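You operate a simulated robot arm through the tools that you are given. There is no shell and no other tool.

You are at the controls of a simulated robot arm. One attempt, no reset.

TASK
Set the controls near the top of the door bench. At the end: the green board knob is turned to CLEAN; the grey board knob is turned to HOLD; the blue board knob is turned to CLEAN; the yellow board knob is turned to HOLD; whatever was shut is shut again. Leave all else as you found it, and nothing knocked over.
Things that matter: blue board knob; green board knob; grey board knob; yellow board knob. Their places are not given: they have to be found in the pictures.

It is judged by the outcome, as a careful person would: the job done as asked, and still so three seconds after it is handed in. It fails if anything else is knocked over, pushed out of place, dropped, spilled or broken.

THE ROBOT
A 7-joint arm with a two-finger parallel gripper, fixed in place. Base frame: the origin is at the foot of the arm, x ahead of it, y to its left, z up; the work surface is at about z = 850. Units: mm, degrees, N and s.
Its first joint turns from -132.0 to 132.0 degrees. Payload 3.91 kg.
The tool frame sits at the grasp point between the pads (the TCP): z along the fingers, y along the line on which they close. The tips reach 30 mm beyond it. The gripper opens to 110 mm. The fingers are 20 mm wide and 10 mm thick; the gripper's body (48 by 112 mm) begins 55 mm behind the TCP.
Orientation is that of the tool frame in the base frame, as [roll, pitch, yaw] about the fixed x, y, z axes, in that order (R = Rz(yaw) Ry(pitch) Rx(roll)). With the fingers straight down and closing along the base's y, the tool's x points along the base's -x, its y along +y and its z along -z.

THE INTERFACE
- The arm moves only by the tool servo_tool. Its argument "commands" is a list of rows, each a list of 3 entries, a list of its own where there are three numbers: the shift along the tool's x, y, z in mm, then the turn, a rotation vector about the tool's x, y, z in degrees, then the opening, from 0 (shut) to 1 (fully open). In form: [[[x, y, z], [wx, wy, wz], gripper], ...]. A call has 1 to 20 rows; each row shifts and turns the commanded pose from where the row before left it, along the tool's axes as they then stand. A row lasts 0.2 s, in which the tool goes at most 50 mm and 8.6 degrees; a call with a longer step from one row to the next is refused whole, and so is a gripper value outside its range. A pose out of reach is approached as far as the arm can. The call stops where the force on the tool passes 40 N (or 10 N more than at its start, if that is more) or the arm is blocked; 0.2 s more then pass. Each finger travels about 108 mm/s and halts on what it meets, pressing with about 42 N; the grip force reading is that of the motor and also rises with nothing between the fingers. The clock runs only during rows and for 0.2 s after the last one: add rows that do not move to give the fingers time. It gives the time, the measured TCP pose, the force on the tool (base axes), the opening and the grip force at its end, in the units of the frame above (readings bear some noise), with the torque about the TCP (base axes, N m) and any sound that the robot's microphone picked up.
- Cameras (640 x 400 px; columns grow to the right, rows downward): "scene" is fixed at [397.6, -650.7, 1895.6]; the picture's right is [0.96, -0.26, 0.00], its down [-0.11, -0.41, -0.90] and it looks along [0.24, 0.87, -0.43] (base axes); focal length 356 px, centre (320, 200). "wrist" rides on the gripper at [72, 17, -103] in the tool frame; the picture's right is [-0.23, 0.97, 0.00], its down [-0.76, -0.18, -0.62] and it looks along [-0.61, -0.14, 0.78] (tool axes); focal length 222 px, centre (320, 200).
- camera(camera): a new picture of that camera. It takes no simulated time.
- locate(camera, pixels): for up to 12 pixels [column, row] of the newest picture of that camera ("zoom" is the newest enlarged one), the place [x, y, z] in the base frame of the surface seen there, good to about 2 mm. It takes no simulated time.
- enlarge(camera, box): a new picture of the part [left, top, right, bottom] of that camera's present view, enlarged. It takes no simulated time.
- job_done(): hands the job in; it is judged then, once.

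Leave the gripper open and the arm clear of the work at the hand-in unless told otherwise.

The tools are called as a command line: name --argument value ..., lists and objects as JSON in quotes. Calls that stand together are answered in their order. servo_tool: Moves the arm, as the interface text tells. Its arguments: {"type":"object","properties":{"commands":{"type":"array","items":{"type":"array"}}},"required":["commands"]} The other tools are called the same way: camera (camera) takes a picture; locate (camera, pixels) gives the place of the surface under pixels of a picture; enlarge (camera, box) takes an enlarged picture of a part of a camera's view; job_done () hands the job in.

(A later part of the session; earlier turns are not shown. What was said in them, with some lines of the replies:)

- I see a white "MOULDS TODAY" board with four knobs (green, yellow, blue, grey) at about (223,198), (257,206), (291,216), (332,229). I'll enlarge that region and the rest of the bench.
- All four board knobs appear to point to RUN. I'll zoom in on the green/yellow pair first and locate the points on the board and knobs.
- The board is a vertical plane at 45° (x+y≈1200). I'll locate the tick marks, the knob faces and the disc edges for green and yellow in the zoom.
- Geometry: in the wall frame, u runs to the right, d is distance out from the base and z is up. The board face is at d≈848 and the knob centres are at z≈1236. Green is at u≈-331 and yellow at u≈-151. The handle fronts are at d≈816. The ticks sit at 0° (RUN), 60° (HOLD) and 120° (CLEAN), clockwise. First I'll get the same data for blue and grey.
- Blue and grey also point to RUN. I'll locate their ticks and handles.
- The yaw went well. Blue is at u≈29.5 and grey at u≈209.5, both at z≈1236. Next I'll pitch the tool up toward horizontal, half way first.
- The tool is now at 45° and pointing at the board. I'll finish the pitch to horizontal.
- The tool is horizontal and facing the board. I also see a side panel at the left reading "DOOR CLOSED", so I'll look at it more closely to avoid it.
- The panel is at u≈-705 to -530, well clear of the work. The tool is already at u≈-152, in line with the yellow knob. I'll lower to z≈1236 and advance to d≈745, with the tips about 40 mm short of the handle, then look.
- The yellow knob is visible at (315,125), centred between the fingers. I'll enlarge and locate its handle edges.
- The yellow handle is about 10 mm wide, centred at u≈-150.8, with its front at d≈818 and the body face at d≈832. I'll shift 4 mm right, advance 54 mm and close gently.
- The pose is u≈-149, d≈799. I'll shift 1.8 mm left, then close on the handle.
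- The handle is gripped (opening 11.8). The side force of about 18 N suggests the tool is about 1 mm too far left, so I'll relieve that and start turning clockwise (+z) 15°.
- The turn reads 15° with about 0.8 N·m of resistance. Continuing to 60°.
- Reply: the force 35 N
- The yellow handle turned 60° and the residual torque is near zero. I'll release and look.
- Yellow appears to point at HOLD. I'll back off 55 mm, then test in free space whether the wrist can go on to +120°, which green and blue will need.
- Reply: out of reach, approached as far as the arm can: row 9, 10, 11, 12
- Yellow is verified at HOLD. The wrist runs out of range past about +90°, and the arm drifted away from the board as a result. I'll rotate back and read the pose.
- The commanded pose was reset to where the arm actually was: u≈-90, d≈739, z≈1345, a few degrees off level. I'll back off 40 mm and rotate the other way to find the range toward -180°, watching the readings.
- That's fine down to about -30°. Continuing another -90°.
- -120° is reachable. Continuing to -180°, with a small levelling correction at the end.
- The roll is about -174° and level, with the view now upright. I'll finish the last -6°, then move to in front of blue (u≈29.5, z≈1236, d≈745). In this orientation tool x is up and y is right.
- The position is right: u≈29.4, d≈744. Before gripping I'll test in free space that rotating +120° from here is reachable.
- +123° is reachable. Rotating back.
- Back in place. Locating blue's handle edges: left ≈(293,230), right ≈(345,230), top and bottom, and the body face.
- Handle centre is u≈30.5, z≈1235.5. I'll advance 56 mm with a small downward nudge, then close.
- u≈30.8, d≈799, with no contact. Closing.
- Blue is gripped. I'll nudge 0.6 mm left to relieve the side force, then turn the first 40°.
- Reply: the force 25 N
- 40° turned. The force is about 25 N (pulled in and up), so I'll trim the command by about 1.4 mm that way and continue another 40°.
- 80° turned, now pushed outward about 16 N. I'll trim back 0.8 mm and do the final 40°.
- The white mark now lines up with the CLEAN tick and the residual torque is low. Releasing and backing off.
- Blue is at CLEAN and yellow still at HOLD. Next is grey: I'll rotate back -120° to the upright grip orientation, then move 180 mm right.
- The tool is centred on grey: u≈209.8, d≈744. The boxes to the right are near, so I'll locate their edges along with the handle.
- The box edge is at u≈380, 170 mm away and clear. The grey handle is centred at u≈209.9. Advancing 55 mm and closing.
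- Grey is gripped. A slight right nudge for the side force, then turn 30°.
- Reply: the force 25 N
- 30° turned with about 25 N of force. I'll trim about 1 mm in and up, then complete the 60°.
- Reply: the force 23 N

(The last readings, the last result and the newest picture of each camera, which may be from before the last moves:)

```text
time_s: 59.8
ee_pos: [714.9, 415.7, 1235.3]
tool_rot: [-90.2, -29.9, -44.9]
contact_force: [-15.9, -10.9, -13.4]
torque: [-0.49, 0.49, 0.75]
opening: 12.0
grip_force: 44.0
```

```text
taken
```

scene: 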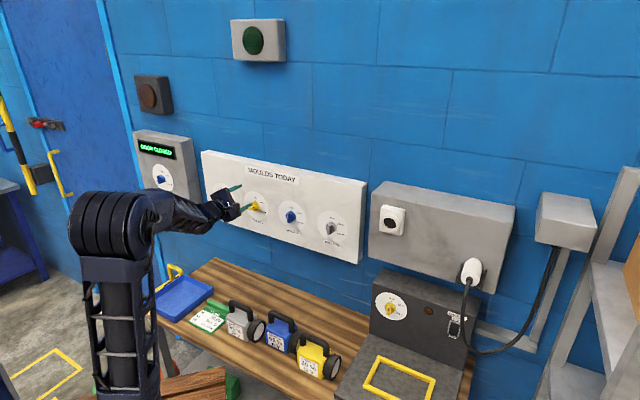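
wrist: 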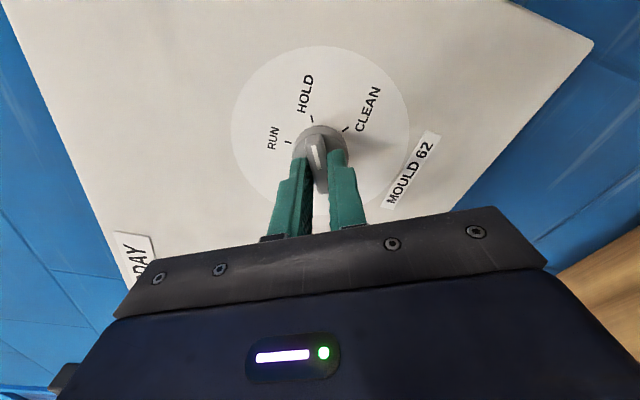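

The mark is aligned with the HOLD tick. Releasing and backing off.

servo_tool --commands '[[[0, 0, 0], [0, 0, 0], 0.2], [[0, 0, 0], [0, 0, 0], 0.4], [[0, 0, 0], [0, 0, 0], 0.4], [[0, 0, -14], [0, 0, 0], 0.5], [[0, 0, -14], [0, 0, 0], 0.6], [[0, 0, -14], [0, 0, 0], 0.6], [[0, 0, -14], [0, 0, 0], 0.6], [[0, 0, -20], [0, 0, 0], 0.6], [[0, 0, -20], [0, 0, 0], 0.6], [[0, 0, 0], [0, 0, 0], 0.6]]'

enlarge --camera "wrist" --box '[240, 60, 400, 160]'

camera --camera "scene"

```text
time_s: 62.0
ee_pos: [646.9, 348.1, 1237.2]
tool_rot: [-90.1, -30.0, -45.1]
contact_force: [-0.5, 0.0, -0.1]
torque: [0.0, -0.02, -0.01]
opening: 66.0
grip_force: 0.0
```

```text
4.00 times, centred on (320, 110) of wrist
```

zoom: 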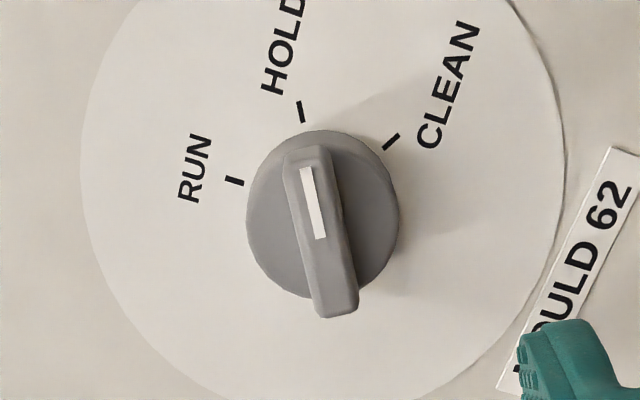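

```text
taken
```

scene: 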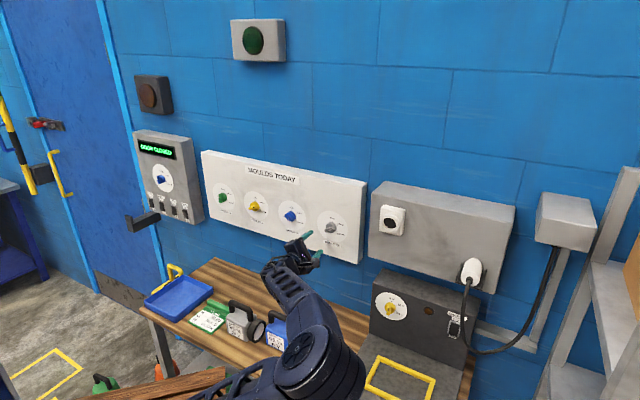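

Grey is at HOLD. Now to green: rotate back -60° to the upright orientation and start travelling left along the board.

servo_tool --commands '[[[0, 0, 0], [0, 0, -7.5], 0.6], [[0, 0, 0], [0, 0, -7.5], 0.6], [[0, 0, 0], [0, 0, -7.5], 0.6], [[0, 0, 0], [0, 0, -7.5], 0.6], [[0, 0, 0], [0, 0, -7.5], 0.6], [[0, 0, 0], [0, 0, -7.5], 0.6], [[0, 0, 0], [0, 0, -7.5], 0.6], [[0, 0, 0], [0, 0, -7.5], 0.6], [[0, -25, 0], [0, 0, 0], 0.6], [[0, -25, 0], [0, 0, 0], 0.6], [[0, -25, 0], [0, 0, 0], 0.6], [[0, -25, 0], [0, 0, 0], 0.6], [[0, -25, 0], [0, 0, 0], 0.6], [[0, -25, 0], [0, 0, 0], 0.6], [[0, -25, 0], [0, 0, 0], 0.6], [[0, -25, 0], [0, 0, 0], 0.6], [[0, -25, 0], [0, 0, 0], 0.6], [[0, -25, 0], [0, 0, 0], 0.6], [[0, 0, 0], [0, 0, 0], 0.6]]'

```text
time_s: 66.0
ee_pos: [470.4, 525.8, 1237.5]
tool_rot: [-149.1, -89.9, 14.0]
contact_force: [0.4, -0.6, 0.2]
torque: [0.0, 0.01, 0.05]
opening: 66.1
grip_force: 0.0
```

u≈-39, d≈704. Continuing left 292 mm to green.

servo_tool --commands '[[[0, -24.3, 0], [0, 0, 0], 0.6], [[0, -24.3, 0], [0, 0, 0], 0.6], [[0, -24.3, 0], [0, 0, 0], 0.6], [[0, -24.3, 0], [0, 0, 0], 0.6], [[0, -24.3, 0], [0, 0, 0], 0.6], [[0, -24.3, 0], [0, 0, 0], 0.6], [[0, -24.3, 0], [0, 0, 0], 0.6], [[0, -24.3, 0], [0, 0, 0], 0.6], [[0, -24.3, 0], [0, 0, 0], 0.6], [[0, -24.3, 0], [0, 0, 0], 0.6], [[0, -24.3, 0], [0, 0, 0], 0.6], [[0, -24.3, 0], [0, 0, 0], 0.6], [[0, 0, 20], [0, 0, 0], 0.6], [[0, 0, 20], [0, 0, 0], 0.6], [[0, 0, 0], [0, 0, 0], 0.6]]'

camera --camera "wrist"

camera --camera "scene"

```text
time_s: 69.2
ee_pos: [294.0, 762.1, 1238.0]
tool_rot: [-156.2, -89.9, 21.1]
contact_force: [0.2, -0.4, 0.1]
torque: [0.0, -0.01, 0.03]
opening: 66.0
grip_force: 0.1
```

```text
taken
```

wrist: 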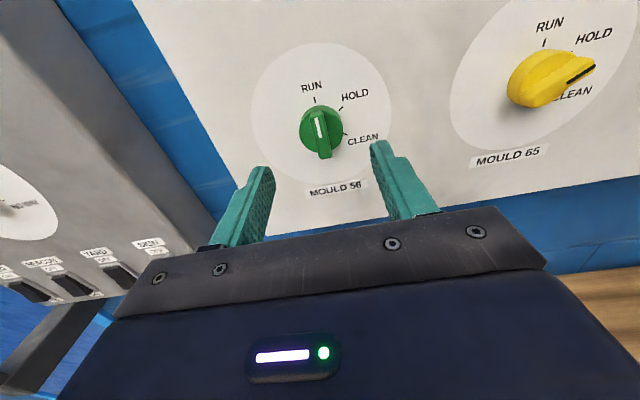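

```text
taken
```

scene: 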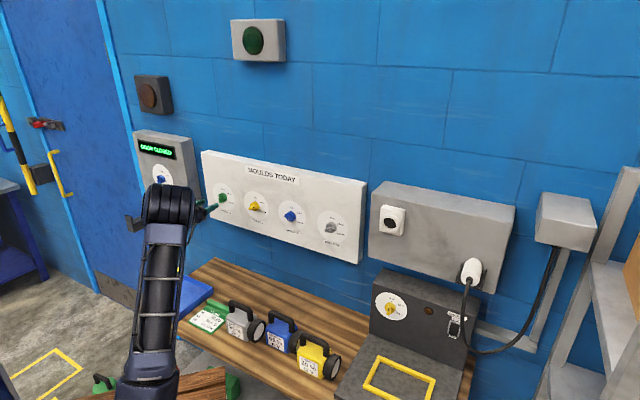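

Centred on green: u≈-331, d≈747. I'll test the +120° turn in free space here before gripping, after backing off 20 mm.

servo_tool --commands '[[[0, 0, -10], [0, 0, 0], 0.6], [[0, 0, 0], [0, 0, 8], 0.6], [[0, 0, 0], [0, 0, 8], 0.6], [[0, 0, 0], [0, 0, 8], 0.6], [[0, 0, 0], [0, 0, 8], 0.6], [[0, 0, 0], [0, 0, 8], 0.6], [[0, 0, 0], [0, 0, 8], 0.6], [[0, 0, 0], [0, 0, 8], 0.6], [[0, 0, 0], [0, 0, 8], 0.6], [[0, 0, 0], [0, 0, 8], 0.6], [[0, 0, 0], [0, 0, 8], 0.6], [[0, 0, 0], [0, 0, 8], 0.6], [[0, 0, 0], [0, 0, 8], 0.6], [[0, 0, 0], [0, 0, 8], 0.6], [[0, 0, 0], [0, 0, 8], 0.6], [[0, 0, 0], [0, 0, 8], 0.6], [[0, 0, 0], [0, 0, 3], 0.6], [[0, 0, 0], [0, 0, 0], 0.6]]'

```text
time_s: 73.0
ee_pos: [285.0, 754.2, 1236.1]
tool_rot: [-90.1, 33.1, -45.1]
contact_force: [0.3, 0.1, 0.4]
torque: [0.01, 0.0, -0.03]
opening: 65.7
grip_force: 0.1
```

Reachable. Rotating back.

servo_tool --commands '[[[0, 0, 0], [0, 0, -8], 0.6], [[0, 0, 0], [0, 0, -8], 0.6], [[0, 0, 0], [0, 0, -8], 0.6], [[0, 0, 0], [0, 0, -8], 0.6], [[0, 0, 0], [0, 0, -8], 0.6], [[0, 0, 0], [0, 0, -8], 0.6], [[0, 0, 0], [0, 0, -8], 0.6], [[0, 0, 0], [0, 0, -8], 0.6], [[0, 0, 0], [0, 0, -8], 0.6], [[0, 0, 0], [0, 0, -8], 0.6], [[0, 0, 0], [0, 0, -8], 0.6], [[0, 0, 0], [0, 0, -8], 0.6], [[0, 0, 0], [0, 0, -8], 0.6], [[0, 0, 0], [0, 0, -8], 0.6], [[0, 0, 0], [0, 0, -8], 0.6], [[0, 0, 0], [0, 0, -3], 0.6], [[0, 0, 10], [0, 0, 0], 0.6], [[0, 0, 0], [0, 0, 0], 0.6]]'

enlarge --camera "wrist" --box '[240, 75, 400, 175]'

locate --camera "zoom" --pixels '[[296, 230], [340, 230], [320, 250], [320, 310], [305, 145], [345, 230], [300, 230]]'

```text
time_s: 76.8
ee_pos: [292.0, 761.8, 1237.6]
tool_rot: [179.3, -89.9, 45.6]
contact_force: [-1.2, -0.3, 0.0]
torque: [-0.01, -0.03, -0.03]
opening: 66.0
grip_force: 0.0
```

```text
4.00 times, centred on (320, 125) of wrist
```

zoom: 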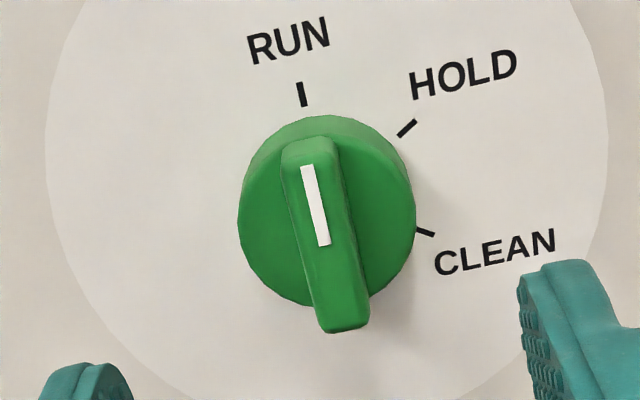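

```text
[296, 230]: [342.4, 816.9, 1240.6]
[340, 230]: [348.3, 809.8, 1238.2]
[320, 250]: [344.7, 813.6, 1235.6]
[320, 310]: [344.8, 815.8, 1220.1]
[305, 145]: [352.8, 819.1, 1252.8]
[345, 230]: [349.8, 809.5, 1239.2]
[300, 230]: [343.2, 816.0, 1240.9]
```

Green's handle is centred about 1.5 mm right of the tool. I'll nudge right 1.5 and down 1.5, advance 54 mm, and close.

servo_tool --commands '[[[-1.5, 1.5, 0], [0, 0, 0], 0.5], [[0, 0, 14], [0, 0, 0], 0.5], [[0, 0, 14], [0, 0, 0], 0.4], [[0, 0, 14], [0, 0, 0], 0.4], [[0, 0, 12], [0, 0, 0], 0.4], [[0, 0, 0], [0, 0, 0], 0.4], [[0, 0, 0], [0, 0, 0], 0.3], [[0, 0, 0], [0, 0, 0], 0.2], [[0, 0, 0], [0, 0, 0], 0.1], [[0, 0, 0], [0, 0, 0], 0], [[0, 0, 0], [0, 0, 0], 0], [[0, 0, 0], [0, 0, 0], 0]]'

camera --camera "wrist"

```text
time_s: 79.4
ee_pos: [332.3, 798.4, 1235.4]
tool_rot: [-161.7, -89.9, 26.6]
contact_force: [-0.7, 3.5, -0.5]
torque: [-0.04, 0.03, 0.14]
opening: 12.2
grip_force: 45.0
```

```text
taken
```

wrist: 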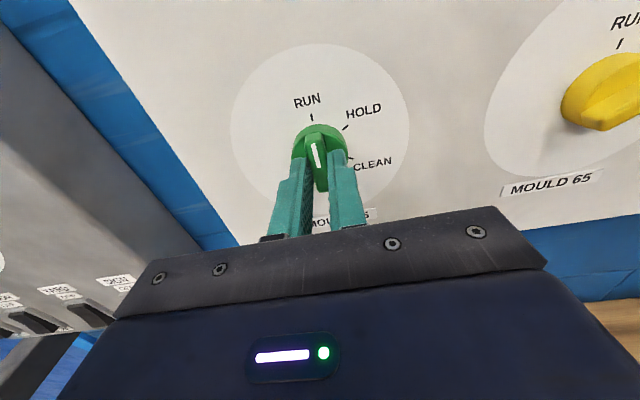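

Well centred, with little side force. Turning the first 40°.

servo_tool --commands '[[[0, 0, 0], [0, 0, 5], 0], [[0, 0, 0], [0, 0, 5], 0], [[0, 0, 0], [0, 0, 5], 0], [[0, 0, 0], [0, 0, 5], 0], [[0, 0, 0], [0, 0, 5], 0], [[0, 0, 0], [0, 0, 5], 0], [[0, 0, 0], [0, 0, 5], 0], [[0, 0, 0], [0, 0, 5], 0]]'

```text
time_s: 81.2
ee_pos: [331.7, 799.0, 1235.4]
tool_rot: [-90.1, -49.9, -45.0]
contact_force: [-10.0, 1.5, -3.7]
torque: [-0.59, 0.56, 0.88]
opening: 12.0
grip_force: 44.5
```

Forces are small. Continuing another 40°.

servo_tool --commands '[[[0, 0, 0], [0, 0, 5], 0], [[0, 0, 0], [0, 0, 5], 0], [[0, 0, 0], [0, 0, 5], 0], [[0, 0, 0], [0, 0, 5], 0], [[0, 0, 0], [0, 0, 5], 0], [[0, 0, 0], [0, 0, 5], 0], [[0, 0, 0], [0, 0, 5], 0], [[0, 0, 0], [0, 0, 5], 0]]'

```text
time_s: 83.0
ee_pos: [330.8, 799.3, 1235.8]
tool_rot: [-90.0, -9.9, -45.2]
contact_force: [-7.7, 12.5, 2.0]
torque: [-0.1, 0.07, 1.31]
opening: 11.9
grip_force: 45.4
```

The final 40°.

servo_tool --commands '[[[0, 0, 0], [0, 0, 5], 0], [[0, 0, 0], [0, 0, 5], 0], [[0, 0, 0], [0, 0, 5], 0], [[0, 0, 0], [0, 0, 5], 0], [[0, 0, 0], [0, 0, 5], 0], [[0, 0, 0], [0, 0, 5], 0], [[0, 0, 0], [0, 0, 5], 0], [[0, 0, 0], [0, 0, 5], 0], [[0, 0, 0], [0, 0, 0], 0]]'

camera --camera "wrist"

```text
time_s: 85.0
ee_pos: [331.0, 798.7, 1233.8]
tool_rot: [-90.1, 30.0, -45.1]
contact_force: [-11.8, 11.0, 0.8]
torque: [0.46, -0.47, 1.46]
opening: 11.8
grip_force: 45.3
```

```text
taken
```

wrist: 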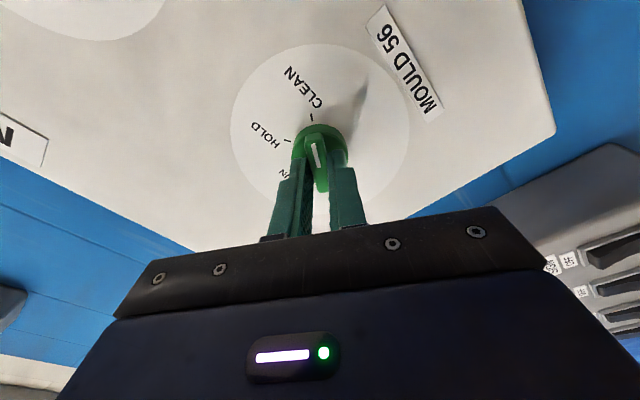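

Green's mark is on the CLEAN tick. Releasing and backing well off.

servo_tool --commands '[[[0, 0, 0], [0, 0, 0], 0.2], [[0, 0, 0], [0, 0, 0], 0.4], [[0, 0, 0], [0, 0, 0], 0.4], [[0, 0, -14], [0, 0, 0], 0.5], [[0, 0, -14], [0, 0, 0], 0.6], [[0, 0, -14], [0, 0, 0], 0.6], [[0, 0, -14], [0, 0, 0], 0.6], [[0, 0, -20], [0, 0, 0], 0.6], [[0, 0, -20], [0, 0, 0], 0.6], [[0, 0, 0], [0, 0, 0], 0.6]]'

enlarge --camera "wrist" --box '[240, 60, 400, 160]'

enlarge --camera "scene" --box '[200, 170, 360, 260]'

```text
time_s: 87.2
ee_pos: [264.0, 730.2, 1234.5]
tool_rot: [-90.1, 30.0, -45.2]
contact_force: [-0.6, 0.5, -0.2]
torque: [0.0, 0.0, 0.0]
opening: 66.0
grip_force: 0.0
```

```text
4.00 times, centred on (320, 110) of wrist
```

zoom: 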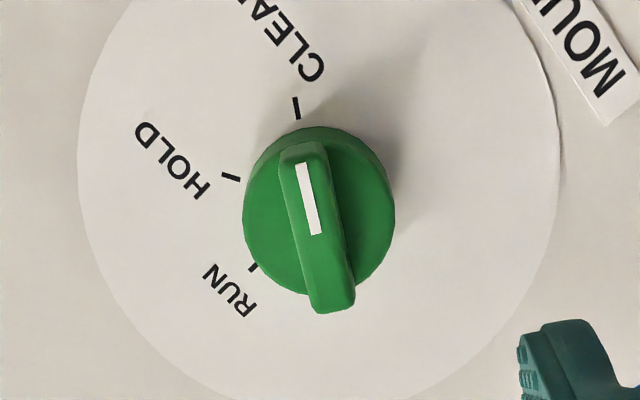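

```text
4.00 times, centred on (280, 215) of scene
```

zoom: 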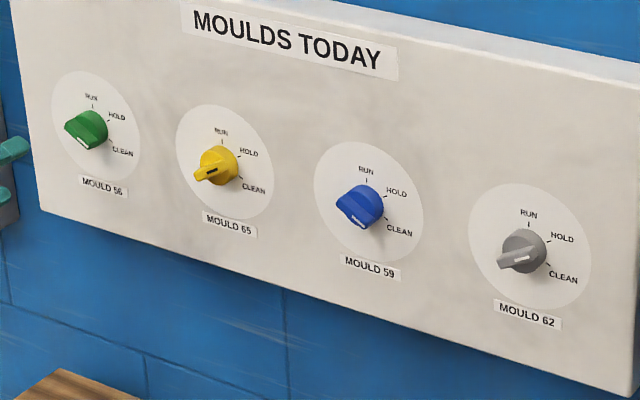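

All four are set: green CLEAN, yellow HOLD, blue CLEAN, grey HOLD. I'll back off a bit more, open the gripper fully, and check the whole scene.

servo_tool --commands '[[[0, 0, -20], [0, 0, 0], 0.8], [[0, 0, -20], [0, 0, 0], 1], [[0, 0, -20], [0, 0, 0], 1], [[0, 0, 0], [0, 0, 0], 1], [[0, 0, 0], [0, 0, 0], 1]]'

camera --camera "scene"

enlarge --camera "scene" --box '[120, 120, 248, 220]'

```text
time_s: 88.4
ee_pos: [221.3, 687.5, 1234.3]
tool_rot: [-90.1, 30.0, -45.2]
contact_force: [0.0, -0.4, 0.0]
torque: [0.02, -0.01, 0.02]
opening: 109.8
grip_force: 0.0
```

```text
taken
```

scene: 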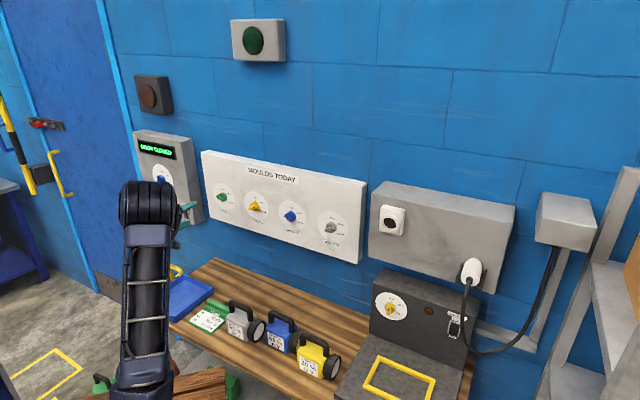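

```text
4.00 times, centred on (184, 170) of scene
```

zoom: 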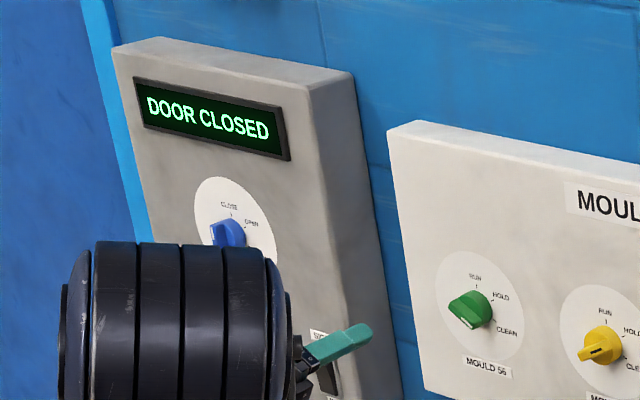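

The door panel still reads DOOR CLOSED, nothing else has moved, the gripper is open and the arm is clear of the board. Handing in.

job_done

```text
The job is handed in.
```

All four board knobs are set as asked, and the job is handed in. I checked each one in the pictures after letting go of it:

| Knob | Setting |
|---|---|
| Green | CLEAN |
| Yellow | HOLD |
| Blue | CLEAN |
| Grey | HOLD |

- **Other items:** The door panel still reads DOOR CLOSED. I touched nothing but the four knobs, and nothing looks moved or knocked over in the last picture.
- **Arm:** It is backed away from the board with the gripper open.
- **Plan card:** The card on the bench lists mould 56 (green) as RUN, but I set it to CLEAN as you asked. The other two moulds on the card, 65 (yellow, HOLD) and 59 (blue, CLEAN), match your settings.
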